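You operate a simulated robot arm through the tools that you are given. There is no shell and no other tool. Be economical: measure what you need, move in short steps, check, and stop when the job is done.

You run a simulated two-armed robot. Do the job below in one go: nothing can be reset, and whatever is moved stays where it is left.

Task
In the dryer cabinet, set the ramp dial to 1 and the trip dial to 8.
Fine: main switch off and its lock pin down first, and left so; shut and latch the door again.

Only the result counts: the job must be done as asked and must still hold three seconds after the hand-in. Knocking over, shifting, dropping, spilling or breaking anything else fails it.

Robot
Two 6-joint arms with two-finger parallel grippers on one trunk, on a base that drives. Base frame: it is fixed to the floor where the robot stands at the start and does not move with it; the origin is under the middle of the robot, x ahead of it, y to its left, z up. Units: mm, degrees, N and s.
The left shoulder is at the start at [280, 185, 1005], the right one opposite. With the tool pointing down near the work surface each hand reaches from about 160 to 860 mm from the robot's upright axis, wherever it stands, measured 20 degrees to its own side. Places, roughly: cover latch [200, -900, 1200]; dryer cabinet door [1100, 400, 500]; dryer cabinet latch [900, 200, 800]; dryer lock pin [800, -100, 800]; dryer main switch [700, -100, 700]; dryer speed dial [300, -400, 900]; dryer vent clamp lever [-900, -2200, 1100]; gate handwheel [-100, -1000, 1000]; heat dial [200, -600, 900]; ramp dial [1200, 200, 700]; trip dial [1300, 300, 600]. Payload 1.57 kg a hand.
Tool frame (each hand has its own): the origin (TCP) lies between the finger pads and is the grasp point; the fingertips stand 30 mm ahead of it; z points along the fingers, y is the line along which they close. Largest opening 80 mm; finger width 17, thickness 12; the body of the gripper, 40 by 82 mm, starts 80 mm behind the TCP.
Orientation is that of the tool frame in the base frame, as a unit quaternion [x, y, z, w]. With the fingers straight down and closing along the base's y, the tool's x points along the base's -x, its y along +y and its z along -z.

Tools
- The arms move only by the tool drive_tool. It takes "left_targets", "right_targets" or both (then of equal length, played together; a hand with none holds still); each is text: rows parted by semicolons, each of 7 numbers parted by spaces: the opening in per cent of the stroke, from 0 (shut) to 100 (fully open), then the shift along the base's x, y, z in units of 25 mm (1.0 is 25 mm), then the turn, a rotation vector about the base's x, y, z in units of 8 degrees (1.0 is 8 degrees). In form: jaw dx dy dz wx wy wz; .... A call has 1 to 20 rows; each row shifts and turns the commanded pose from where the row before left it. A call with a number of a shift or a turn outside -1 to 1 is refused whole. Rows are played at 5 a second. More than 50 mm and 8.6 degrees between two rows, or a gripper value outside its range, and nothing of the call is played. A pose out of reach is approached as far as the arm can. The call stops where the force on the tool passes 90 N (or 10 N more than at its start, if that is more) or the arm is blocked; 0.2 s more then pass. The fingers move at their own pace (about 153 mm/s each) and stop on an object; they squeeze with about 24 N. The grip force told is the motor's: it shows also when the fingers shut on nothing. Time passes only in rows, and 0.2 s behind the last, so rows that do not move let the fingers close. It gives the time, the measured TCP pose, the force on the tool (base axes), the opening and the grip force at its end, in the units of the frame above (readings bear some noise), with the torque about the TCP (base axes, N m) and any sound that the robot's microphone picked up.
- Cameras (640 x 400 px; columns grow to the right, rows downward): "scene" is now at [239.7, -1.5, 1455.6]; the picture's right is [-0.09, -1.00, 0.00], its down [-0.77, 0.07, -0.63] and it looks along [0.63, -0.06, -0.78] (base axes); focal length 214 px, centre (320, 200). "left" rides on the left gripper at [72, 7, -122] in its tool frame; the picture's right is [-0.09, 1.00, 0.00], its down [-0.84, -0.08, -0.54] and it looks along [-0.54, -0.05, 0.84] (tool axes); focal length 238 px, centre (320, 200). "right" rides on the right gripper at [72, -7, -122] in its tool frame; the picture's right is [0.09, 1.00, 0.00], its down [-0.84, 0.08, -0.54] and it looks along [-0.54, 0.05, 0.84] (tool axes); focal length 238 px, centre (320, 200). There is no depth. A picture from a camera that has moved, and an enlarged one, comes with that camera's place and axes in the base frame and with its lens. The place of the scene camera against the robot may be out by one fixed shift of up to 25 mm in any direction.
- capture(camera): a new picture of that camera. It takes no simulated time.
- slide_trunk(by): slides the trunk up (or, below 0, down) by that many mm; the arms and the scene camera ride with it, the base frame stays. It gives what a move gives, with no picture.
- roll_base(legs): drives the robot by 1 to 6 legs, each [ahead, turn to the left] in mm and degrees, along the robot's own axes; the way and the turn of a leg run together, so that a leg with both is an arc; at most 1500 mm and 180 degrees a leg. The arms and the cameras ride along, it lands a little off, and it stops where it bumps. It gives what a move gives.
- head_to(pan, tilt): turns the head with the scene camera to pan (to the left, within 86 degrees either way) and tilt (down, from -29 to 69), counted from straight ahead of the robot. It gives what a move gives.
- inspect(camera, box): a new picture of the part [left, top, right, bottom] of that camera's present view, enlarged. It takes no simulated time.
- hand_in(): hands the job in; it is judged then, once.

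Go step by step. Nothing tells you exact positions but the pictures and the camera data: compare them with the known pose of the tool, close in by small moves and look again before you grip or let go. The budget is 120 turns and 100 pictures, counting those below and the enlarged ones. Unless the task says otherwise, let go and move clear before handing in.

The tools are called after "Request:" as name(argument=value, ...) on one line, values as JSON. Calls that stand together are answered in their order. drive_tool: Moves the arms, as the interface text tells. Its arguments: {"type":"object","properties":{"left_targets":{"type":"string"},"right_targets":{"type":"string"}},"required":[]} The other tools are called the same way: slide_trunk (by) slides the trunk up or down; roll_base (legs) drives the base; head_to (pan, tilt) turns the head that bears the scene camera; capture (camera) takes a picture; inspect (camera, box) takes an enlarged picture of a part of a camera's view; hand_in () hands the job in.

At the start:

```text
time: 0.0
left_position: [526.2, 309.1, 1150.6]
left_tool_rot: [0.0, 1.0, -0.001, 0.0]
left_ft_force: [-0.3, 0.3, 0.2]
left_moment: [-0.02, -0.02, -0.05]
left_grip_width: 79.8
left_finger_force: 0.0
right_position: [600.3, -91.6, 1068.8]
right_tool_rot: [0.0, 1.0, 0.0, 0.0]
right_ft_force: [0.7, -0.8, 0.3]
right_moment: [0.0, -0.02, 0.0]
right_grip_width: 79.8
right_finger_force: 0.1
trunk travel left (down, up): [-700.0, 290.0]
robot x, y, heading: [3.5, 2.0, -0.3]
head pan, tilt: [-5.4, 51.1]
```

scene: 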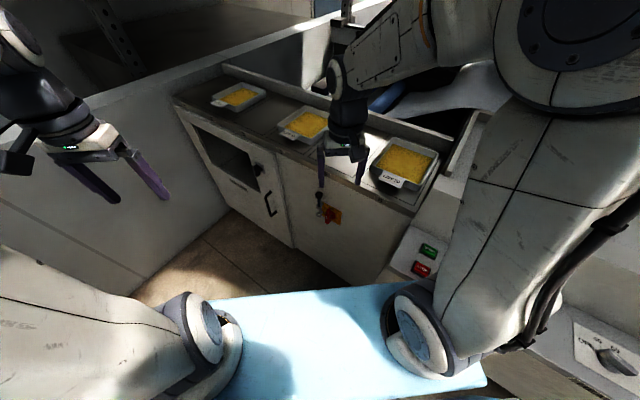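
right: 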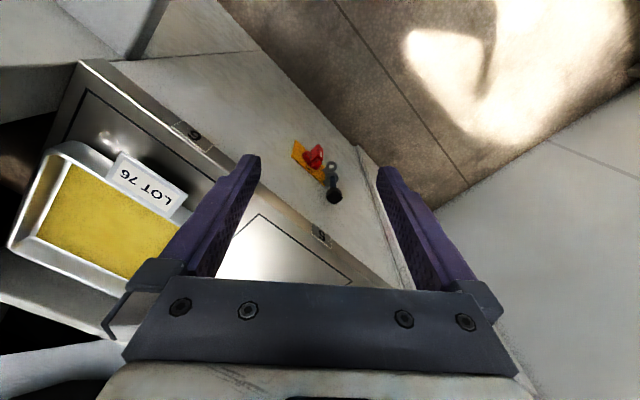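
left: 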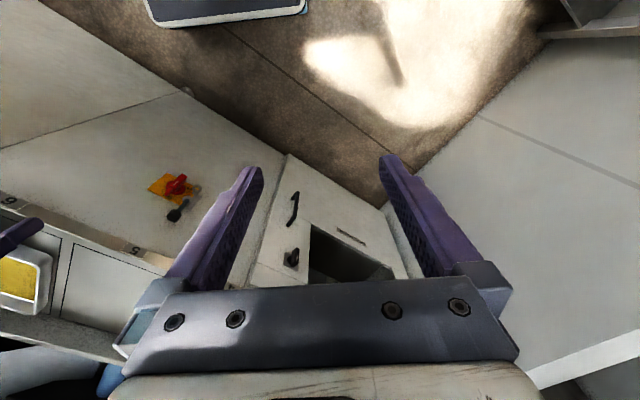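

I see the cabinet running diagonally ahead, with the red main switch and lock pin at the middle and the door with handle and latch knob to its left. I'll enlarge these parts first.

Request:
inspect(camera="scene", box=[290, 170, 370, 240])

Request:
inspect(camera="scene", box=[170, 100, 310, 250])

Request:
inspect(camera="right", box=[270, 120, 370, 220])

Request:
inspect(camera="left", box=[240, 150, 400, 290])

```text
5.71 times, centred on (330, 205) of scene
camera zoom: at [239.7, -1.5, 1455.6], right [-0.09, -1.0, 0.0], down [-0.77, 0.07, -0.63], along [0.63, -0.06, -0.78], focal length 1226 px, centre (263, 171)
```

zoom: 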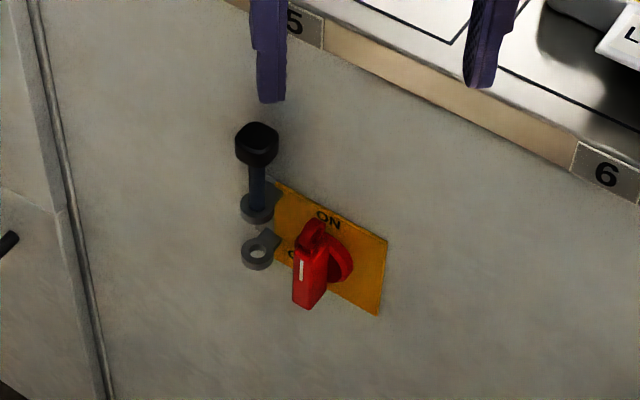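

```text
2.67 times, centred on (240, 175) of scene
camera zoom: at [239.7, -1.5, 1455.6], right [-0.09, -1.0, 0.0], down [-0.77, 0.07, -0.63], along [0.63, -0.06, -0.78], focal length 572 px, centre (533, 267)
```

zoom: 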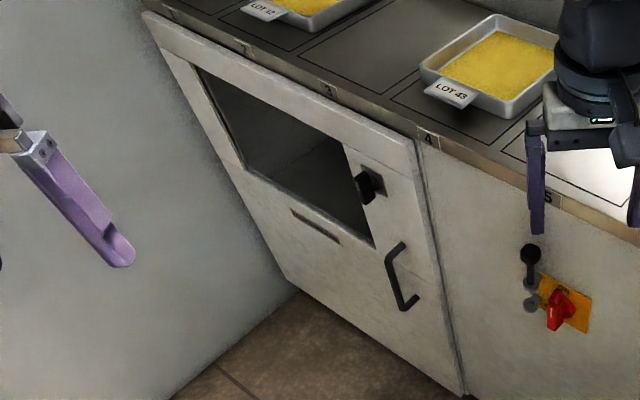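

```text
4.00 times, centred on (320, 170) of right
camera zoom: at [528.7, -97.2, 1191.6], right [-0.09, 1.0, 0.0], down [0.84, 0.08, 0.54], along [0.54, 0.05, -0.84], focal length 953 px, centre (320, 320)
```

zoom: 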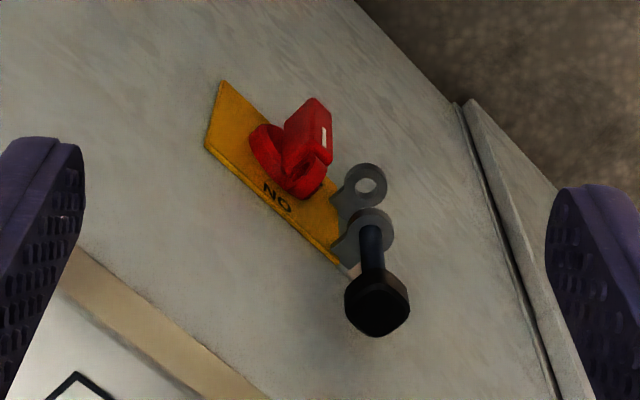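

```text
2.86 times, centred on (320, 220) of left
camera zoom: at [453.2, 314.5, 1272.1], right [0.09, 1.0, 0.0], down [0.84, -0.08, 0.54], along [0.54, -0.05, -0.84], focal length 681 px, centre (320, 143)
```

zoom: 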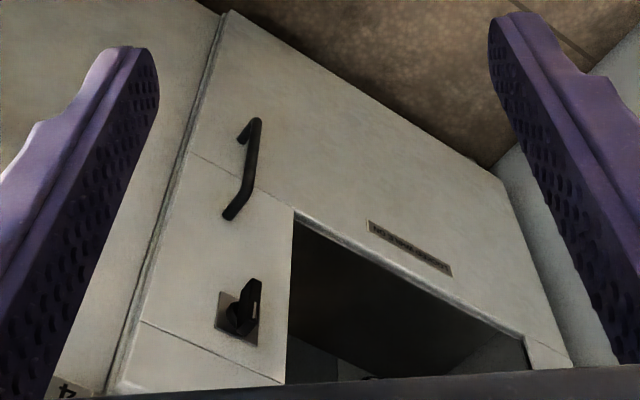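

The pin's black knob triangulates to about (748, -52, 835) and the latch knob to about (925, 194, 819). The panel faces roughly (-0.8, 0.6, 0). I'll take a wider look with the head.

Request:
head_to(pan=25, tilt=40)

Request:
capture(camera="scene")

```text
time: 0.9
left_position: [525.7, 308.0, 1149.3]
left_tool_rot: [0.0, 1.0, 0.0, 0.0]
left_ft_force: [-1.2, 0.2, 0.7]
left_moment: [0.05, -0.02, 0.01]
left_grip_width: 80.1
left_finger_force: 0.1
right_position: [601.1, -91.0, 1070.8]
right_tool_rot: [0.0, 1.0, 0.0, 0.0]
right_ft_force: [-0.2, -0.5, 0.2]
right_moment: [0.01, 0.0, 0.04]
right_grip_width: 80.2
right_finger_force: 0.2
trunk travel left (down, up): [-700.0, 290.0]
robot x, y, heading: [-2.3, 3.0, 0.1]
head pan, tilt: [25.0, 40.0]
```

```text
92 pictures are left
camera scene: at [241.1, 41.5, 1471.2], right [0.42, -0.91, 0.0], down [-0.58, -0.27, -0.77], along [0.69, 0.32, -0.64], focal length 214 px, centre (320, 200)
```

scene: 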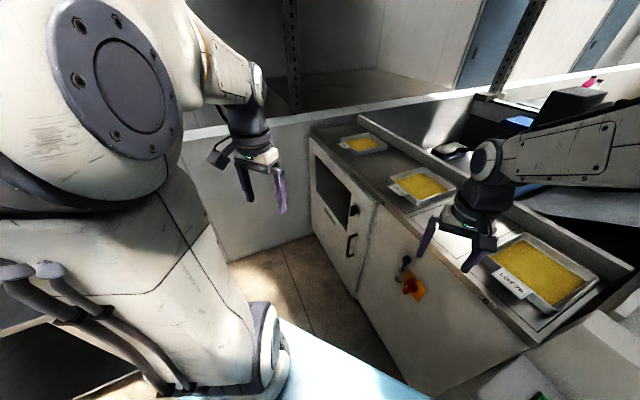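

The right hand hovers over the counter, so I'll draw it back. The left hand goes down and tilts 45° towards the panel, so that its camera looks squarely at the switch and pin.

Request:
drive_tool(left_targets="100 0.333 -0.9 -0.99 0 0 -0.9;100 0.333 -0.9 -0.99 0 0 -0.9;100 0.333 -0.9 -0.99 0 0 -0.9;100 0.333 -0.9 -0.99 0 0 -0.9;100 0.333 -0.9 -0.99 0 0 -0.9;100 0.333 -0.9 -0.99 -0.468 -0.649 0;100 0.333 -0.9 -0.99 -0.468 -0.649 0;100 0.333 -0.9 -0.99 -0.468 -0.649 0;100 0.333 -0.9 -0.99 -0.468 -0.649 0;100 0.333 -0.9 -0.99 -0.468 -0.649 0;100 0.333 -0.9 -0.99 -0.468 -0.649 0;100 0.333 -0.9 -0.99 -0.468 -0.649 0", right_targets="100 -1 -1 1 0 0 0;100 -1 -1 1 0 0 0;100 -1 -1 1 0 0 0;100 -1 -1 1 0 0 0;100 -1 -1 0 0 0 0;100 -1 -1 0 0 0 0;100 0 0 0 0 0 0;100 0 0 0 0 0 0;100 0 0 0 0 0 0;100 0 0 0 0 0 0;100 0 0 0 0 0 0;100 0 0 0 0 0 0")

Request:
capture(camera="left")

Request:
capture(camera="scene")

```text
time: 3.5
left_position: [647.9, 45.4, 940.4]
left_tool_rot: [0.284, 0.881, -0.128, 0.355]
left_ft_force: [0.2, 0.6, -1.4]
left_moment: [0.0, -0.01, 0.0]
left_grip_width: 79.9
left_finger_force: 0.0
left hand out of reach, approached as far as the arm can: row 9, 10, 11, 12
right_position: [494.5, -249.2, 1164.8]
right_tool_rot: [0.0, 1.0, 0.0, -0.001]
right_ft_force: [0.6, -0.6, -0.2]
right_moment: [-0.01, 0.0, 0.0]
right_grip_width: 80.1
right_finger_force: 0.0
right hand out of reach, approached as far as the arm can: row 4, 5, 6
trunk travel left (down, up): [-700.0, 290.0]
robot x, y, heading: [-0.1, 1.6, -0.1]
head pan, tilt: [25.0, 40.0]
```

```text
91 pictures are left
camera left: at [542.6, 132.7, 977.0], right [0.64, 0.77, 0.04], down [0.15, -0.18, 0.97], along [0.75, -0.62, -0.23], focal length 238 px, centre (320, 200)
```

left: 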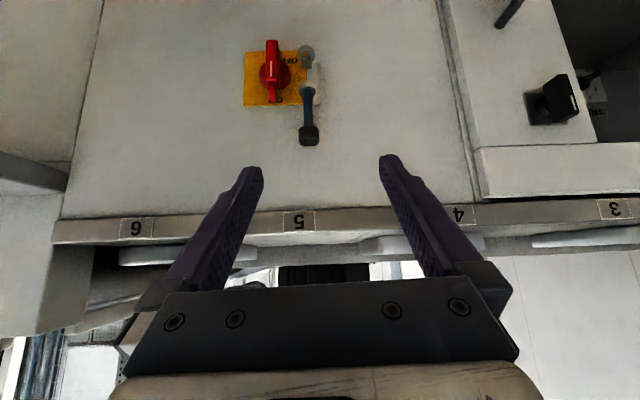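

```text
90 pictures are left
camera scene: at [241.1, 41.6, 1471.2], right [0.42, -0.91, 0.0], down [-0.58, -0.27, -0.77], along [0.69, 0.32, -0.64], focal length 214 px, centre (320, 200)
```

scene: 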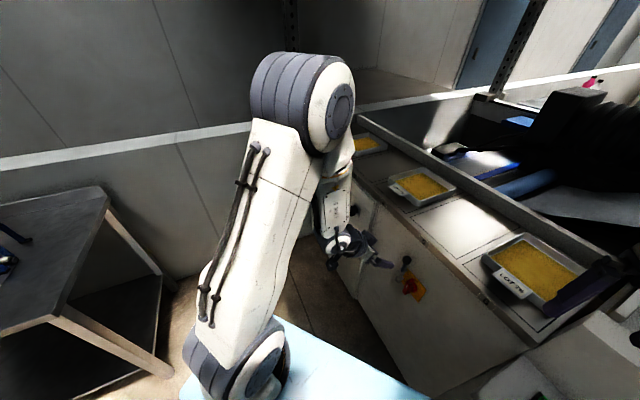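

Now I have a near-frontal view, upside down. I'll zoom in on the switch and pin.

Request:
inspect(camera="left", box=[230, 20, 350, 160])

Request:
inspect(camera="left", box=[460, 40, 640, 200])

```text
2.86 times, centred on (290, 90) of left
camera zoom: at [542.6, 132.7, 977.0], right [0.64, 0.77, 0.04], down [0.15, -0.18, 0.97], along [0.75, -0.62, -0.23], focal length 681 px, centre (406, 514)
```

zoom: 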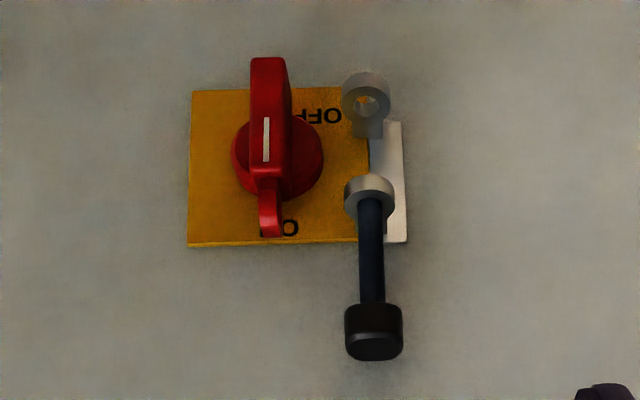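

```text
2.50 times, centred on (550, 120) of left
camera zoom: at [542.6, 132.7, 977.0], right [0.64, 0.77, 0.04], down [0.15, -0.18, 0.97], along [0.75, -0.62, -0.23], focal length 596 px, centre (-255, 400)
```

zoom: 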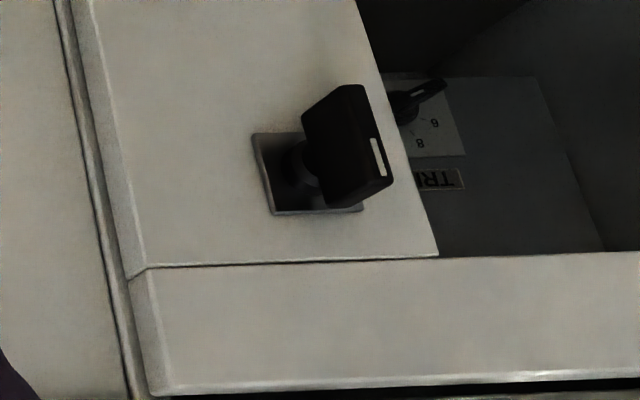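

The handle points at ON, and OFF is 90° anticlockwise, to the true left. The handle's tab then sits between the two lugs so the pin can drop. The left arm is cramped, so I'll lower the trunk 150 mm and look again.

Request:
slide_trunk(by=-150)

Request:
capture(camera="left")

```text
time: 5.3
left_position: [649.1, 45.0, 790.9]
left_tool_rot: [0.285, 0.882, -0.127, 0.353]
left_ft_force: [-0.2, -0.4, -0.3]
left_moment: [0.0, -0.03, -0.03]
left_grip_width: 80.4
left_finger_force: 0.1
right_position: [494.9, -249.7, 1013.6]
right_tool_rot: [0.0, 1.0, -0.001, 0.0]
right_ft_force: [0.3, -0.6, 0.3]
right_moment: [-0.01, 0.01, -0.02]
right_grip_width: 80.0
right_finger_force: 0.1
trunk travel left (down, up): [-550.0, 440.0]
robot x, y, heading: [1.0, -0.2, 0.0]
head pan, tilt: [25.0, 40.0]
```

```text
87 pictures are left
camera left: at [542.6, 132.7, 827.2], right [0.64, 0.77, 0.04], down [0.15, -0.18, 0.97], along [0.75, -0.62, -0.23], focal length 238 px, centre (320, 200)
```

left: 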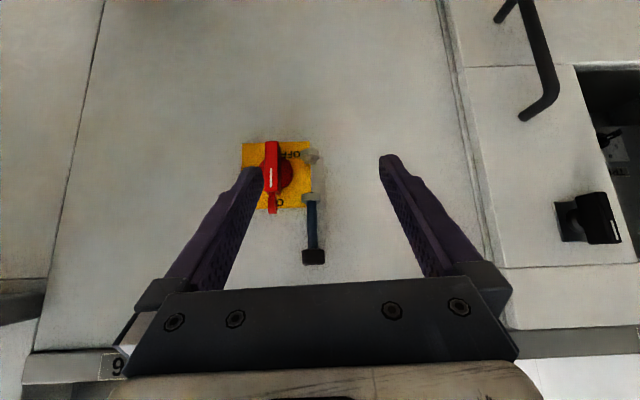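

Request:
inspect(camera="left", box=[220, 130, 350, 270])

Request:
inspect(camera="left", box=[480, 0, 640, 280])

```text
2.86 times, centred on (285, 200) of left
camera zoom: at [542.6, 132.7, 827.2], right [0.64, 0.77, 0.04], down [0.15, -0.18, 0.97], along [0.75, -0.62, -0.23], focal length 681 px, centre (420, 200)
```

zoom: 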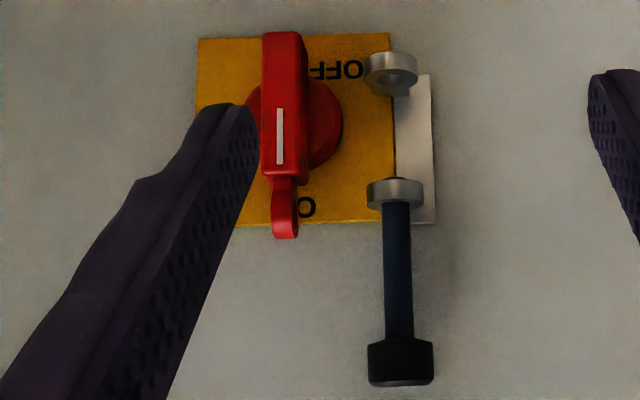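

```text
1.43 times, centred on (560, 140) of left
camera zoom: at [542.6, 132.7, 827.2], right [0.64, 0.77, 0.04], down [0.15, -0.18, 0.97], along [0.75, -0.62, -0.23], focal length 340 px, centre (-23, 286)
```

zoom: 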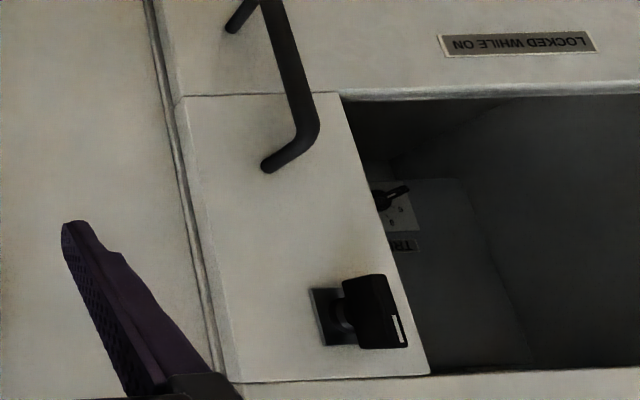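

Triangulated: the pin axis is about (748, -51), with lugs at z≈759 and 708. The handle's hub is about (718, -86, 728), its bar is vertical and its front stands ~12 mm further out than the pin. I'll bring the closed left fingertips to the right of the bar's upper half, still clear in front.

Request:
drive_tool(left_targets="0 0.02 -0.93 -0.24 0 0 -0.11;0 0.02 -0.93 -0.24 0 0 -0.11;0 0.02 -0.93 -0.24 0 0 -0.11;0 0.02 -0.93 -0.24 0 0 -0.11;0 0.02 -0.93 -0.24 0 0 -0.11")

Request:
capture(camera="left")

```text
time: 6.5
left_position: [659.7, -73.9, 770.8]
left_tool_rot: [0.315, 0.872, -0.144, 0.346]
left_ft_force: [0.0, -0.6, 0.5]
left_moment: [-0.02, -0.03, -0.03]
left_grip_width: 0.0
left_finger_force: 20.9
left hand out of reach, approached as far as the arm can: row 2, 4, 5
right_position: [494.0, -249.9, 1014.3]
right_tool_rot: [0.0, 1.0, -0.001, -0.001]
right_ft_force: [-0.1, 0.4, -0.1]
right_moment: [-0.03, -0.01, -0.01]
right_grip_width: 80.1
right_finger_force: 0.0
trunk travel left (down, up): [-550.0, 440.0]
robot x, y, heading: [4.6, -4.1, 0.1]
head pan, tilt: [25.0, 40.0]
```

```text
84 pictures are left
camera left: at [560.1, 20.3, 809.0], right [0.7, 0.71, 0.03], down [0.14, -0.18, 0.97], along [0.7, -0.68, -0.23], focal length 238 px, centre (320, 200)
```

left: 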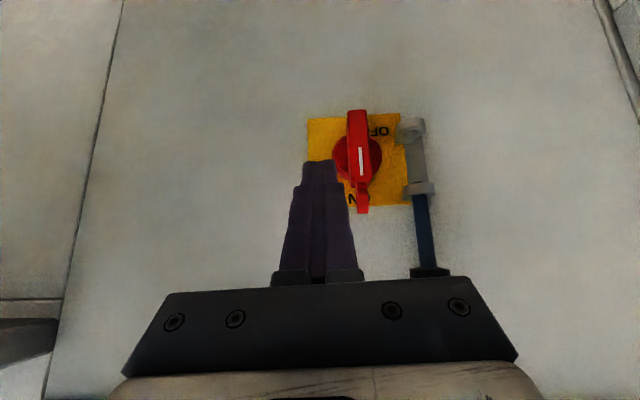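

The arm is too folded here, so I'll back the base off 160 mm to give it room.

Request:
roll_base(legs=[[-160, 0]])

Request:
drive_tool(left_targets="0 0.8 0 0 0 0 0;0 0.8 0 0 0 0 0;0 0.8 0 0 0 0 0;0 0.8 0 0 0 0 0;0 0.8 0 0 0 0 0")

```text
time: 7.9
left_position: [497.1, -73.3, 771.6]
left_tool_rot: [0.316, 0.872, -0.144, 0.345]
left_ft_force: [-0.1, 0.7, -0.4]
left_moment: [-0.01, 0.03, 0.02]
left_grip_width: 0.0
left_finger_force: 21.1
right_position: [333.7, -250.4, 1014.3]
right_tool_rot: [0.001, 1.0, 0.0, 0.0]
right_ft_force: [-0.2, 0.1, 0.5]
right_moment: [0.04, -0.04, -0.02]
right_grip_width: 80.0
right_finger_force: 0.1
trunk travel left (down, up): [-550.0, 440.0]
robot x, y, heading: [-163.3, -3.6, 0.1]
head pan, tilt: [25.0, 40.0]
```

```text
time: 9.1
left_position: [598.0, -74.4, 771.5]
left_tool_rot: [0.316, 0.872, -0.143, 0.346]
left_ft_force: [0.6, 0.4, 0.4]
left_moment: [-0.01, -0.03, 0.01]
left_grip_width: 0.0
left_finger_force: 21.5
right_position: [332.7, -251.2, 1015.6]
right_tool_rot: [0.001, 1.0, 0.0, -0.001]
right_ft_force: [-0.4, -0.2, -0.1]
right_moment: [-0.02, 0.0, 0.03]
right_grip_width: 80.1
right_finger_force: 0.0
trunk travel left (down, up): [-550.0, 440.0]
robot x, y, heading: [-164.7, 1.6, 0.0]
head pan, tilt: [25.0, 40.0]
```

Request:
drive_tool(left_targets="0 0.72 0.05 -0.13 0 0 0.1;0 0.72 0.05 -0.13 0 0 0.1;0 0.72 0.05 -0.13 0 0 0.1")

Request:
inspect(camera="left", box=[250, 80, 470, 300])

```text
time: 9.9
left_position: [652.7, -70.6, 761.0]
left_tool_rot: [0.298, 0.878, -0.137, 0.349]
left_ft_force: [0.0, -0.5, 0.3]
left_moment: [-0.01, 0.02, -0.02]
left_grip_width: 0.0
left_finger_force: 21.6
right_position: [333.2, -249.6, 1016.1]
right_tool_rot: [0.001, 1.0, 0.0, -0.001]
right_ft_force: [-0.4, 0.4, -0.5]
right_moment: [0.01, -0.01, -0.01]
right_grip_width: 80.0
right_finger_force: 0.0
trunk travel left (down, up): [-550.0, 440.0]
robot x, y, heading: [-163.8, 0.5, -0.0]
head pan, tilt: [25.0, 40.0]
```

```text
1.82 times, centred on (360, 190) of left
camera zoom: at [549.2, 19.8, 799.5], right [0.67, 0.74, 0.03], down [0.15, -0.18, 0.97], along [0.73, -0.65, -0.23], focal length 433 px, centre (247, 218)
```

zoom: 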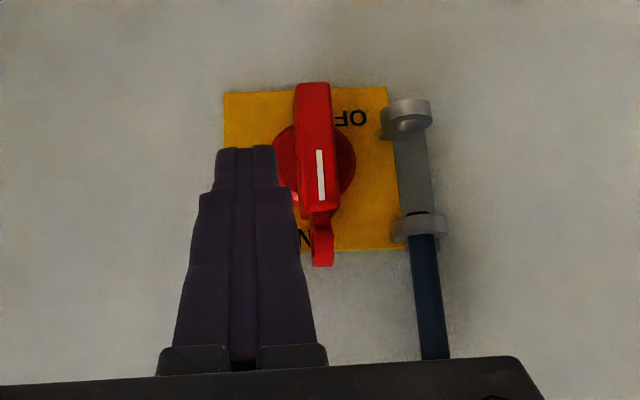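

Request:
drive_tool(left_targets="0 0.53 -0.46 0 0 0 0;0 0.53 -0.46 0 0 0 0")

Request:
inspect(camera="left", box=[250, 80, 470, 300])

```text
time: 10.5
left_position: [678.3, -94.3, 761.3]
left_tool_rot: [0.297, 0.878, -0.136, 0.349]
left_ft_force: [0.0, -0.4, 0.2]
left_moment: [0.01, 0.02, 0.02]
left_grip_width: 0.1
left_finger_force: 20.5
right_position: [332.8, -250.6, 1015.4]
right_tool_rot: [0.0, 1.0, 0.0, 0.0]
right_ft_force: [-0.3, 0.0, -0.3]
right_moment: [0.02, 0.0, -0.01]
right_grip_width: 79.9
right_finger_force: 0.2
trunk travel left (down, up): [-550.0, 440.0]
robot x, y, heading: [-159.3, -3.7, 0.0]
head pan, tilt: [25.0, 40.0]
```

```text
1.82 times, centred on (360, 190) of left
camera zoom: at [575.4, -4.1, 799.1], right [0.67, 0.74, 0.03], down [0.15, -0.18, 0.97], along [0.73, -0.65, -0.23], focal length 433 px, centre (247, 218)
```

zoom: 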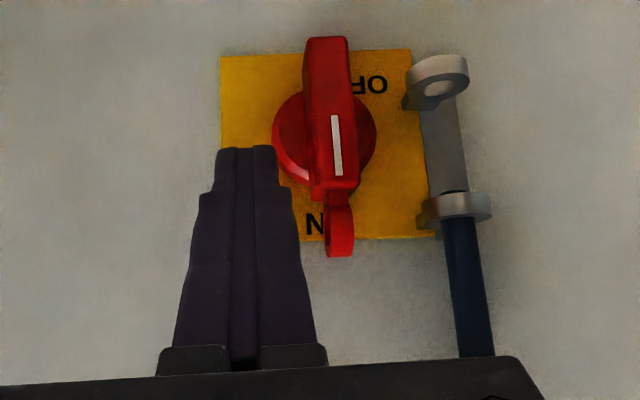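

The fingertips are beside the bar's upper half with a gap. Now I'll push it left in an arc about the hub.

Request:
drive_tool(left_targets="0 0.288 0.333 0 0 0 0;0 0.288 0.333 0.24 0 0 0;0 0.236 0.273 0.12 0 0 0;0 0.2 0.23 0 0 0 0")

Request:
inspect(camera="left", box=[220, 60, 440, 280])

```text
time: 11.5
left_position: [703.6, -63.5, 770.9]
left_tool_rot: [0.297, 0.878, -0.137, 0.349]
left_ft_force: [-0.1, 0.5, 0.8]
left_moment: [-0.01, 0.02, -0.04]
left_grip_width: 0.0
left_finger_force: 21.1
right_position: [333.6, -249.7, 1013.9]
right_tool_rot: [0.0, 1.0, 0.0, -0.001]
right_ft_force: [-0.1, -0.3, -0.2]
right_moment: [-0.02, -0.01, 0.0]
right_grip_width: 80.1
right_finger_force: 0.1
trunk travel left (down, up): [-550.0, 440.0]
robot x, y, heading: [-161.2, -1.0, 0.0]
head pan, tilt: [25.0, 40.0]
```

```text
1.82 times, centred on (330, 170) of left
camera zoom: at [601.1, 25.7, 808.5], right [0.67, 0.74, 0.03], down [0.15, -0.18, 0.97], along [0.73, -0.65, -0.23], focal length 433 px, centre (302, 254)
```

zoom: 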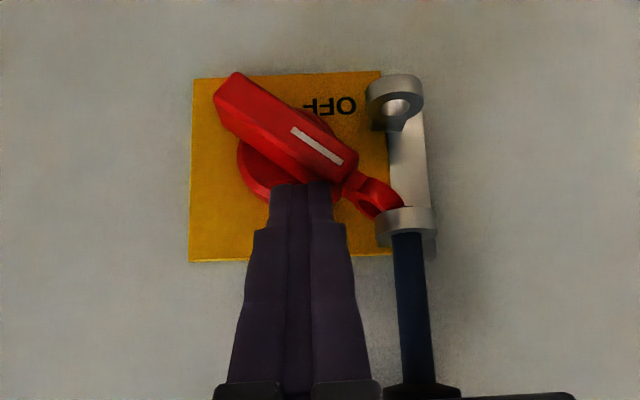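

It turns freely, at about 55° now. I'll finish the arc left and down.

Request:
drive_tool(left_targets="0 0.13 0.15 -0.1 0 0 0;0 0.08 0.1 -0.2 0 0 0;0 0 0 -0.2 0 0 0;0 0 0 -0.2 0 0 0")

Request:
inspect(camera="left", box=[220, 60, 440, 280])

```text
time: 12.5
left_position: [708.2, -59.4, 755.5]
left_tool_rot: [0.297, 0.878, -0.137, 0.35]
left_ft_force: [-6.7, 4.1, 9.3]
left_moment: [-0.13, 0.11, 0.02]
left_grip_width: 0.1
left_finger_force: 20.7
right_position: [333.1, -249.6, 1016.6]
right_tool_rot: [0.0, 1.0, 0.0, 0.001]
right_ft_force: [0.8, 0.1, -1.7]
right_moment: [0.01, 0.02, -0.03]
right_grip_width: 80.2
right_finger_force: 0.2
trunk travel left (down, up): [-550.0, 440.0]
robot x, y, heading: [-161.0, -2.6, -0.0]
head pan, tilt: [25.0, 40.0]
```

```text
1.82 times, centred on (330, 170) of left
camera zoom: at [605.8, 32.0, 792.3], right [0.67, 0.74, 0.03], down [0.15, -0.17, 0.97], along [0.73, -0.65, -0.23], focal length 433 px, centre (302, 254)
```

zoom: 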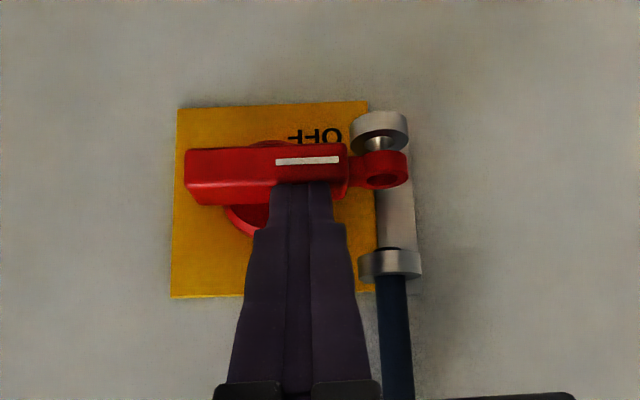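

Request:
drive_tool(left_targets="0 0 0 -0.1 0 0 0;0 0 0 -0.06 0 0 0;0 0 0 0 0 0 0")

Request:
inspect(camera="left", box=[220, 60, 440, 280])

```text
time: 13.3
left_position: [707.8, -59.1, 753.8]
left_tool_rot: [0.297, 0.877, -0.137, 0.353]
left_ft_force: [-28.7, 15.0, 41.9]
left_moment: [-0.38, 0.5, 0.09]
left_grip_width: 0.0
left_finger_force: 21.7
right_position: [330.9, -249.4, 1016.7]
right_tool_rot: [-0.001, 1.0, 0.0, 0.001]
right_ft_force: [-0.5, 0.7, 0.1]
right_moment: [-0.04, 0.02, 0.0]
right_grip_width: 79.9
right_finger_force: 0.1
trunk travel left (down, up): [-550.0, 440.0]
robot x, y, heading: [-159.3, -0.9, -0.1]
head pan, tilt: [25.0, 40.0]
```

```text
1.82 times, centred on (330, 170) of left
camera zoom: at [605.4, 32.0, 791.3], right [0.67, 0.74, 0.03], down [0.14, -0.17, 0.97], along [0.73, -0.65, -0.22], focal length 433 px, centre (302, 254)
```

zoom: 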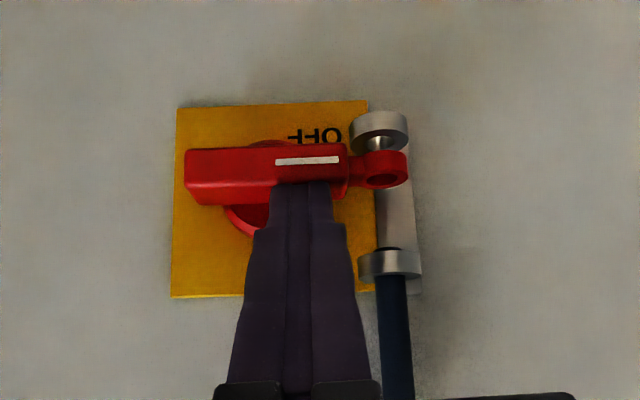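

The switch is hard against the OFF stop. I'll retreat and come over the pin's knob.

Request:
drive_tool(left_targets="0 0 0 0.4 0 0 0;0 -0.757 0.655 0 0 0 0;0 -0.757 0.655 0 0 0 0;0 -0.757 0.655 0 0 0 0;0 -0.757 0.655 0 0 0 0;0 0 0 0.9 0 0 0;0 0 0 0.9 0 0 0;0 0 0 0.9 0 0 0;0 0 0 0.9 0 0 0;0 0 0 0.9 0 0 0;0 0 0 0.9 0 0 0;0 0.84 -0.384 0 0 0 0;0 0.84 -0.384 0 0 0 0;0 0.84 -0.384 0 0 0 0;0 0.84 -0.384 0 0 0 0;0 0.84 -0.384 0 0 0 0")

Request:
capture(camera="left")

Request:
capture(camera="scene")

```text
time: 16.7
left_position: [738.1, -40.4, 894.0]
left_tool_rot: [0.298, 0.878, -0.136, 0.348]
left_ft_force: [0.1, -0.9, 0.6]
left_moment: [-0.02, 0.0, -0.03]
left_grip_width: 0.0
left_finger_force: 21.4
right_position: [332.9, -251.0, 1013.8]
right_tool_rot: [-0.001, 1.0, 0.0, -0.001]
right_ft_force: [0.1, 0.9, 0.8]
right_moment: [0.0, -0.03, 0.02]
right_grip_width: 79.8
right_finger_force: 0.1
trunk travel left (down, up): [-550.0, 440.0]
robot x, y, heading: [-158.1, 1.2, -0.0]
head pan, tilt: [25.0, 40.0]
```

```text
78 pictures are left
camera left: at [635.4, 49.7, 932.1], right [0.67, 0.74, 0.03], down [0.15, -0.18, 0.97], along [0.73, -0.65, -0.23], focal length 238 px, centre (320, 200)
```

left: 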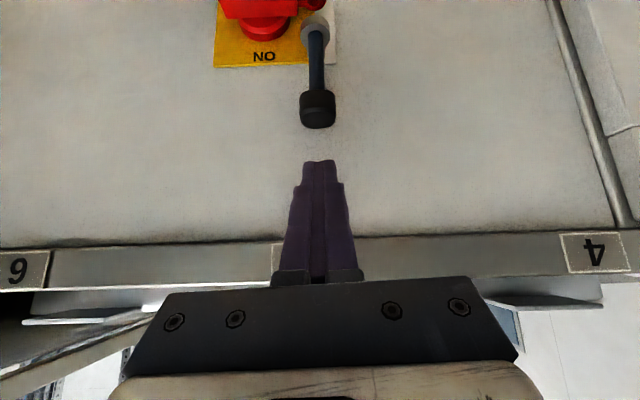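

```text
77 pictures are left
camera scene: at [79.5, 41.5, 1321.2], right [0.42, -0.91, 0.0], down [-0.58, -0.27, -0.77], along [0.69, 0.32, -0.64], focal length 214 px, centre (320, 200)
```

scene: 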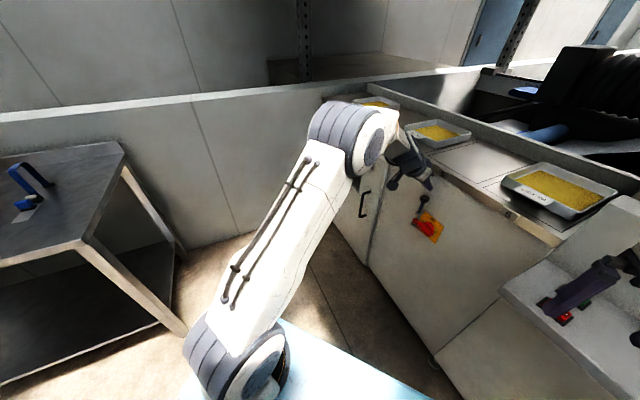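

Aligned over the knob. Pressing it straight down.

Request:
drive_tool(left_targets="0 0 0 -0.5 0 0 0;0 0 0 -0.5 0 0 0;0 0 0 -0.5 0 0 0;0 0 0 -0.5 0 0 0;0 0 0 -0.5 0 0 0;0 0 0 -0.5 0 0 0")

Request:
capture(camera="left")

```text
time: 18.1
left_position: [735.9, -41.6, 818.8]
left_tool_rot: [0.297, 0.879, -0.137, 0.348]
left_ft_force: [-0.2, -0.2, -0.4]
left_moment: [-0.02, -0.01, 0.01]
left_grip_width: 0.0
left_finger_force: 21.3
right_position: [332.8, -250.6, 1015.0]
right_tool_rot: [0.001, 1.0, 0.0, -0.001]
right_ft_force: [0.3, 0.0, -0.5]
right_moment: [0.0, 0.01, -0.04]
right_grip_width: 79.8
right_finger_force: 0.0
trunk travel left (down, up): [-550.0, 440.0]
robot x, y, heading: [-159.8, 2.0, 0.1]
head pan, tilt: [25.0, 40.0]
```

```text
76 pictures are left
camera left: at [635.1, 49.5, 856.7], right [0.67, 0.74, 0.03], down [0.15, -0.18, 0.97], along [0.73, -0.65, -0.23], focal length 238 px, centre (320, 200)
```

left: 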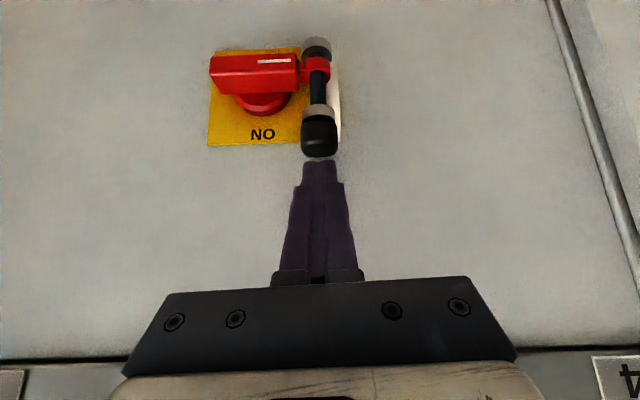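

The pin passed through the tab and both lugs. A little more press to seat it.

Request:
drive_tool(left_targets="0 0 0 -0.2 0 0 0;0 0 0 -0.2 0 0 0;0 0 0 -0.1 0 0 0;0 0 0 0 0 0 0")

Request:
inspect(camera="left", box=[200, 20, 400, 220])

```text
time: 19.1
left_position: [739.6, -40.6, 811.7]
left_tool_rot: [0.299, 0.876, -0.137, 0.352]
left_ft_force: [-6.5, 2.4, 28.7]
left_moment: [-0.15, -0.13, -0.27]
left_grip_width: 0.0
left_finger_force: 20.9
right_position: [331.5, -249.3, 1015.1]
right_tool_rot: [-0.001, 1.0, -0.001, -0.001]
right_ft_force: [0.1, 0.5, -0.4]
right_moment: [0.0, -0.01, 0.0]
right_grip_width: 80.3
right_finger_force: 0.1
trunk travel left (down, up): [-550.0, 440.0]
robot x, y, heading: [-162.4, 0.9, 0.1]
head pan, tilt: [25.0, 40.0]
```

```text
2.00 times, centred on (300, 120) of left
camera zoom: at [635.6, 49.4, 849.0], right [0.67, 0.74, 0.03], down [0.14, -0.17, 0.97], along [0.73, -0.65, -0.22], focal length 477 px, centre (360, 360)
```

zoom: 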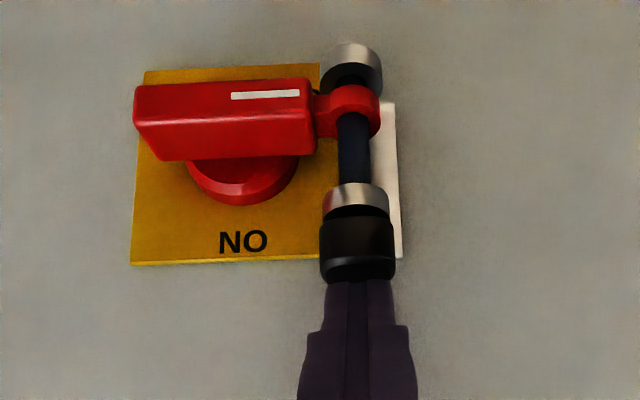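

The pin is seated (28 N on the stop). I'll withdraw the left hand and tuck it before moving along the corridor towards the door.

Request:
drive_tool(left_targets="0 0 0 0.8 0 0 0;0 -0.97 0.6 0.4 0 0 0;0 -0.97 0.6 0.4 0 0 0;0 -0.97 0.6 0.4 0 0 0;0 -0.97 0.6 0.4 0 0 0;0 -0.97 0.6 0.4 0 0 0;0 -0.97 0.6 0.4 0 0 0;0 -0.97 0.6 0.4 0 0 0;0 -0.97 0.6 0.4 0 0 0;0 -0.97 0.6 0.4 0 0 0;0 -0.97 0.6 0.4 0 0 0;0 -0.97 0.6 0.4 0 0 0;0 -0.97 0.6 0.4 0 0 0;0 -0.97 0.6 0.4 0 0 0;0 -0.97 0.6 0.4 0 0 0;0 -0.97 0.6 0.4 0 0 0")

Request:
head_to(pan=45, tilt=45)

Request:
capture(camera="scene")

Request:
inspect(camera="left", box=[0, 0, 640, 400])

```text
time: 22.5
left_position: [388.4, 194.6, 967.2]
left_tool_rot: [0.299, 0.878, -0.139, 0.348]
left_ft_force: [-0.5, 1.1, -0.5]
left_moment: [-0.01, 0.01, 0.03]
left_grip_width: 0.0
left_finger_force: 20.6
left hand out of reach, approached as far as the arm can: row 16
right_position: [334.0, -250.3, 1013.8]
right_tool_rot: [0.001, 1.0, 0.0, -0.001]
right_ft_force: [0.7, 0.5, 0.0]
right_moment: [-0.03, -0.01, 0.01]
right_grip_width: 80.2
right_finger_force: 0.2
trunk travel left (down, up): [-550.0, 440.0]
robot x, y, heading: [-159.8, 0.9, -0.4]
head pan, tilt: [25.0, 40.0]
```

```text
time: 23.4
left_position: [388.1, 194.0, 968.7]
left_tool_rot: [0.298, 0.878, -0.138, 0.348]
left_ft_force: [0.8, -0.2, 0.4]
left_moment: [0.03, 0.01, 0.02]
left_grip_width: 0.0
left_finger_force: 21.4
right_position: [333.1, -249.9, 1013.3]
right_tool_rot: [0.0, 1.0, 0.0, -0.001]
right_ft_force: [0.2, 0.1, 0.3]
right_moment: [0.0, 0.01, 0.0]
right_grip_width: 80.2
right_finger_force: 0.0
trunk travel left (down, up): [-550.0, 440.0]
robot x, y, heading: [-158.7, -0.8, -0.4]
head pan, tilt: [45.0, 45.0]
```

```text
74 pictures are left
camera scene: at [60.2, 63.0, 1313.9], right [0.71, -0.71, 0.0], down [-0.5, -0.5, -0.71], along [0.5, 0.5, -0.71], focal length 214 px, centre (320, 200)
```

scene: 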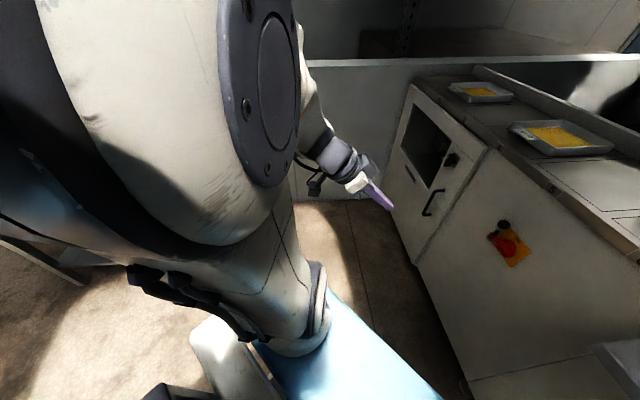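

```text
1.00 times, centred on (320, 200) of left (not enlarged: the box is as wide or as high as the picture)
camera zoom: at [285.3, 284.6, 1005.2], right [0.67, 0.74, 0.03], down [0.15, -0.17, 0.97], along [0.73, -0.65, -0.23], focal length 238 px, centre (320, 200)
```

zoom: 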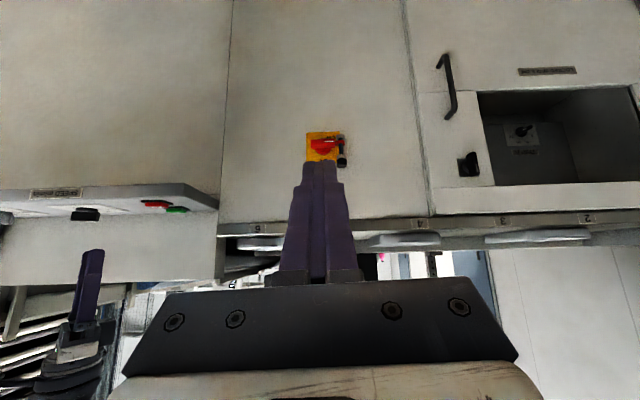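

The pin stays down. Now I'll move the base along the corridor: turn left, drive ahead, turn back.

Request:
roll_base(legs=[[0, 40], [480, 0], [0, -40]])

Request:
head_to(pan=0, tilt=40)

Request:
capture(camera="scene")

Request:
capture(camera="left")

```text
time: 29.9
left_position: [759.1, 506.0, 966.5]
left_tool_rot: [0.297, 0.878, -0.138, 0.349]
left_ft_force: [-1.0, 0.5, -0.2]
left_moment: [-0.02, 0.0, 0.04]
left_grip_width: 0.1
left_finger_force: 21.7
right_position: [705.6, 60.7, 1013.8]
right_tool_rot: [0.0, 1.0, 0.0, -0.001]
right_ft_force: [0.2, 0.4, 0.6]
right_moment: [-0.02, 0.01, -0.01]
right_grip_width: 79.8
right_finger_force: 0.0
trunk travel left (down, up): [-550.0, 440.0]
robot x, y, heading: [211.3, 309.7, -0.2]
head pan, tilt: [45.0, 45.0]
```

```text
time: 31.1
left_position: [757.6, 506.1, 968.3]
left_tool_rot: [0.299, 0.878, -0.138, 0.348]
left_ft_force: [-0.3, -0.3, 0.3]
left_moment: [0.01, 0.0, -0.02]
left_grip_width: 0.0
left_finger_force: 20.5
right_position: [704.7, 61.8, 1014.1]
right_tool_rot: [-0.001, 1.0, 0.0, -0.001]
right_ft_force: [-0.7, -0.4, -0.2]
right_moment: [-0.03, -0.04, 0.0]
right_grip_width: 80.0
right_finger_force: 0.0
trunk travel left (down, up): [-550.0, 440.0]
robot x, y, heading: [214.4, 313.7, 0.1]
head pan, tilt: [0.0, 40.0]
```

```text
72 pictures are left
camera scene: at [459.0, 316.7, 1321.2], right [0.0, -1.0, 0.0], down [-0.64, 0.0, -0.77], along [0.77, 0.0, -0.64], focal length 214 px, centre (320, 200)
```

scene: 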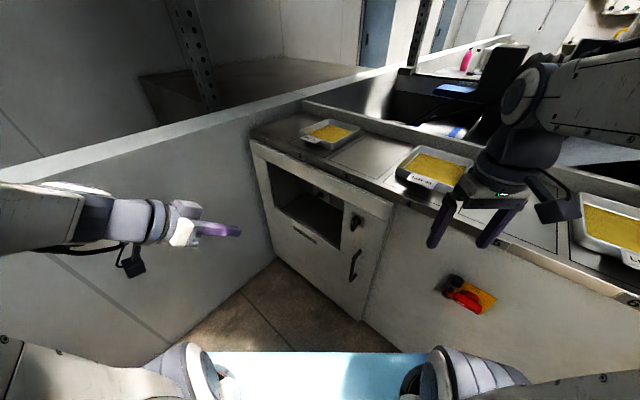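

```text
71 pictures are left
camera left: at [656.0, 596.3, 1005.4], right [0.67, 0.74, 0.03], down [0.15, -0.17, 0.97], along [0.73, -0.65, -0.23], focal length 238 px, centre (320, 200)
```

left: 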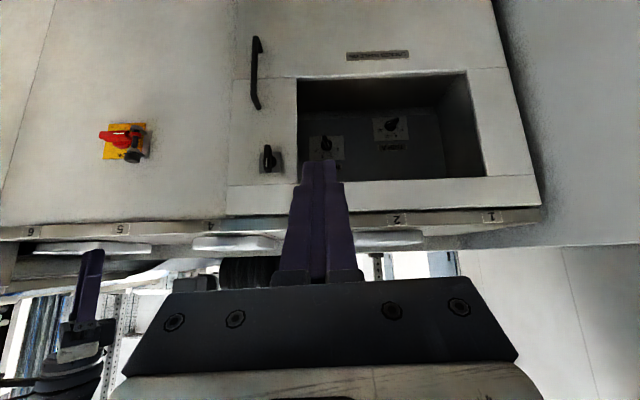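

Both dials show through the window. I'll zoom in on the dials and the latch.

Request:
inspect(camera="left", box=[295, 80, 435, 180])

Request:
inspect(camera="left", box=[225, 20, 305, 190])

Request:
inspect(camera="scene", box=[240, 130, 400, 300])

```text
4.00 times, centred on (365, 130) of left
camera zoom: at [656.0, 596.3, 1005.4], right [0.67, 0.74, 0.03], down [0.15, -0.17, 0.97], along [0.73, -0.65, -0.23], focal length 953 px, centre (140, 480)
```

zoom: 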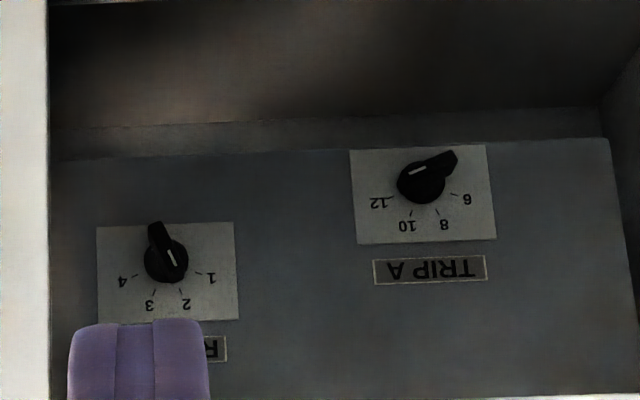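

```text
2.35 times, centred on (265, 105) of left
camera zoom: at [656.0, 596.3, 1005.4], right [0.67, 0.74, 0.03], down [0.15, -0.17, 0.97], along [0.73, -0.65, -0.23], focal length 561 px, centre (449, 424)
```

zoom: 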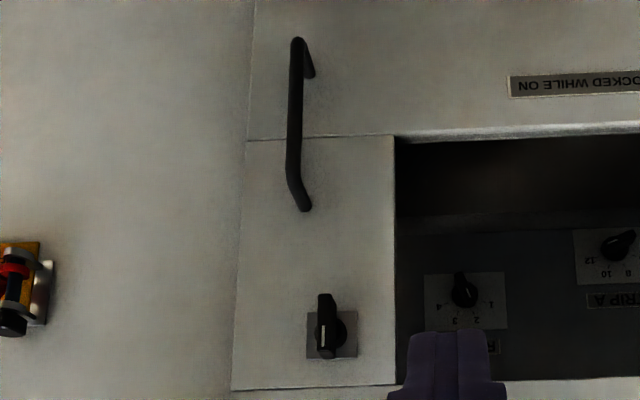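

```text
2.35 times, centred on (320, 215) of scene
camera zoom: at [459.0, 316.7, 1321.2], right [0.0, -1.0, 0.0], down [-0.64, 0.0, -0.77], along [0.77, 0.0, -0.64], focal length 505 px, centre (320, 165)
```

zoom: 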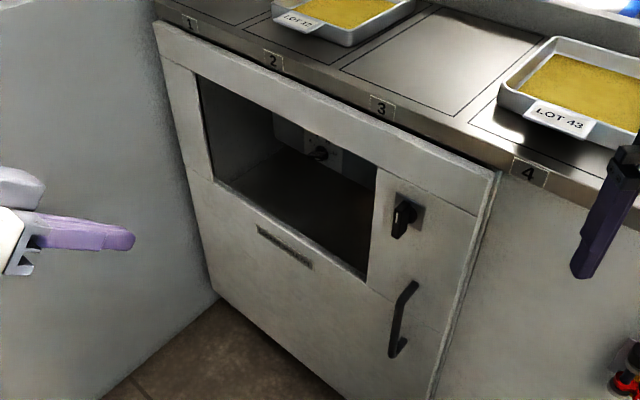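

The window in the door is large (about 410 × 260 mm) and both dials sit behind it: RAMP reads 2, TRIP reads 12. It may be possible to reach through, so I'll look at the space to the left before moving the base.

Request:
head_to(pan=80, tilt=45)

Request:
capture(camera="scene")

```text
time: 32.6
left_position: [759.0, 507.0, 967.3]
left_tool_rot: [0.298, 0.878, -0.138, 0.348]
left_ft_force: [1.1, 0.4, 0.4]
left_moment: [-0.02, 0.0, 0.0]
left_grip_width: 0.0
left_finger_force: 21.4
right_position: [705.5, 62.1, 1014.1]
right_tool_rot: [-0.002, 1.0, 0.0, -0.001]
right_ft_force: [0.8, -0.5, 0.9]
right_moment: [-0.03, 0.0, 0.0]
right_grip_width: 80.1
right_finger_force: 0.0
trunk travel left (down, up): [-550.0, 440.0]
robot x, y, heading: [209.7, 312.8, -0.4]
head pan, tilt: [80.0, 45.0]
```

```text
67 pictures are left
camera scene: at [388.2, 396.7, 1313.9], right [0.98, -0.17, 0.0], down [-0.12, -0.7, -0.71], along [0.12, 0.7, -0.71], focal length 214 px, centre (320, 200)
```

scene: 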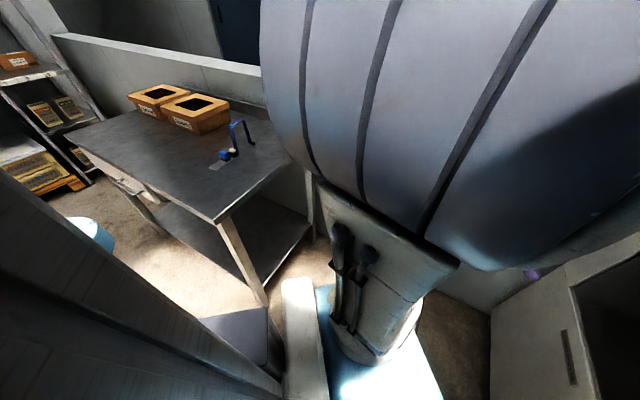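

The table front lies about 1.1 m from the panel, so there is room to turn in the corridor. I'll raise the trunk so the hands clear the dividing wall, drive along and turn to face the door squarely.

Request:
slide_trunk(by=250)

Request:
roll_base(legs=[[0, 39], [460, 0], [0, -80]])

Request:
head_to(pan=0, tilt=50)

Request:
capture(camera="scene")

```text
time: 35.2
left_position: [758.4, 506.1, 1217.5]
left_tool_rot: [0.298, 0.878, -0.138, 0.348]
left_ft_force: [0.0, 0.4, -0.2]
left_moment: [0.02, -0.02, -0.02]
left_grip_width: 0.1
left_finger_force: 21.6
right_position: [705.3, 62.1, 1264.2]
right_tool_rot: [-0.002, 1.0, 0.0, -0.001]
right_ft_force: [0.4, 0.5, -0.7]
right_moment: [-0.01, -0.03, -0.01]
right_grip_width: 79.9
right_finger_force: 0.1
trunk travel left (down, up): [-800.0, 190.0]
robot x, y, heading: [208.4, 310.8, -0.1]
head pan, tilt: [80.0, 45.0]
```

```text
time: 43.2
left_position: [1109.9, 391.8, 1215.6]
left_tool_rot: [0.583, 0.721, -0.25, 0.279]
left_ft_force: [-0.2, -0.3, 0.4]
left_moment: [0.03, 0.01, 0.05]
left_grip_width: 0.0
left_finger_force: 21.3
right_position: [778.8, 91.6, 1264.8]
right_tool_rot: [0.347, 0.938, 0.001, 0.0]
right_ft_force: [-0.6, -0.5, 0.5]
right_moment: [0.03, -0.03, -0.01]
right_grip_width: 79.9
right_finger_force: 0.1
trunk travel left (down, up): [-800.0, 190.0]
robot x, y, heading: [570.5, 601.7, -40.9]
head pan, tilt: [80.0, 45.0]
```

```text
time: 44.7
left_position: [1109.0, 392.9, 1215.3]
left_tool_rot: [0.583, 0.722, -0.252, 0.276]
left_ft_force: [0.6, 0.0, 0.1]
left_moment: [-0.04, 0.01, -0.02]
left_grip_width: 0.0
left_finger_force: 21.0
right_position: [778.8, 90.4, 1264.5]
right_tool_rot: [0.347, 0.938, 0.0, -0.001]
right_ft_force: [-1.0, -0.4, -0.5]
right_moment: [0.01, 0.01, 0.0]
right_grip_width: 80.1
right_finger_force: 0.1
trunk travel left (down, up): [-800.0, 190.0]
robot x, y, heading: [564.3, 601.5, -40.5]
head pan, tilt: [0.0, 50.0]
```

```text
66 pictures are left
camera scene: at [764.1, 472.9, 1560.4], right [-0.39, -0.92, 0.0], down [-0.68, 0.29, -0.68], along [0.62, -0.26, -0.74], focal length 214 px, centre (320, 200)
```

scene: 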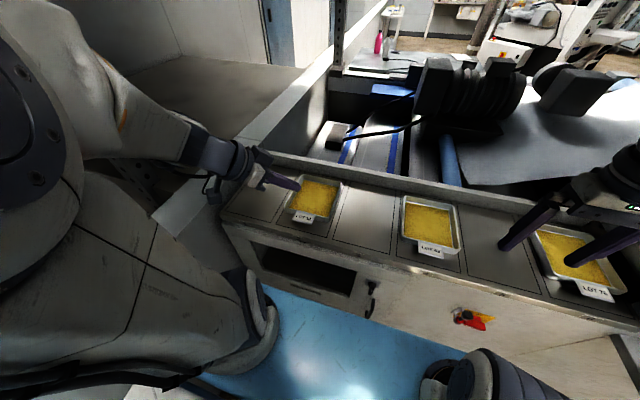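

Robot now faces the door square on. I'll draw both hands out from over the counter, straightening the left hand's yaw to the panel normal.

Request:
drive_tool(left_targets="0 -0.68 0.59 0 0 0 0.64;0 -0.68 0.59 0 0 0 0.64;0 -0.68 0.59 0 0 0 0.64;0 -0.68 0.59 0 0 0 0.64;0 -0.68 0.59 0 0 0 0.64;0 -0.68 0.59 0 0 0 0.64;0 -0.68 0.59 0 0 0 0.64;0 -0.68 0.59 0 0 0 0.64", right_targets="0 -0.57 0.49 0 0 0 0;0 -0.57 0.49 0 0 0 0;0 -0.57 0.49 0 0 0 0;0 -0.57 0.49 0 0 0 0;0 -0.57 0.49 0 0 0 0;0 -0.57 0.49 0 0 0 0;0 -0.57 0.49 0 0 0 0;0 -0.57 0.49 0 0 0 0")

Request:
capture(camera="scene")

```text
time: 46.5
left_position: [1168.8, 563.5, 1211.1]
left_tool_rot: [0.295, 0.879, -0.136, 0.349]
left_ft_force: [-0.2, 0.3, -0.1]
left_moment: [0.01, 0.0, -0.02]
left_grip_width: 0.0
left_finger_force: 21.1
left hand out of reach, approached as far as the arm can: row 1, 2, 3, 4, 5, 6, 7, 8
right_position: [754.2, 80.1, 1253.9]
right_tool_rot: [0.347, 0.938, 0.001, -0.001]
right_ft_force: [-0.1, -0.7, 0.3]
right_moment: [-0.01, 0.03, -0.01]
right_grip_width: 0.1
right_finger_force: 21.5
right hand out of reach, approached as far as the arm can: row 1, 2, 3, 4, 5, 6, 7, 8
trunk travel left (down, up): [-800.0, 190.0]
robot x, y, heading: [567.8, 602.8, -40.5]
head pan, tilt: [0.0, 50.0]
```

```text
65 pictures are left
camera scene: at [749.7, 453.7, 1557.0], right [-0.65, -0.76, 0.0], down [-0.58, 0.5, -0.64], along [0.49, -0.42, -0.77], focal length 214 px, centre (320, 200)
```

scene: 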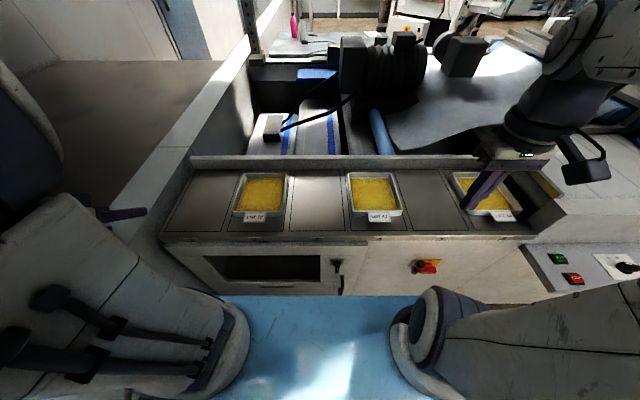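

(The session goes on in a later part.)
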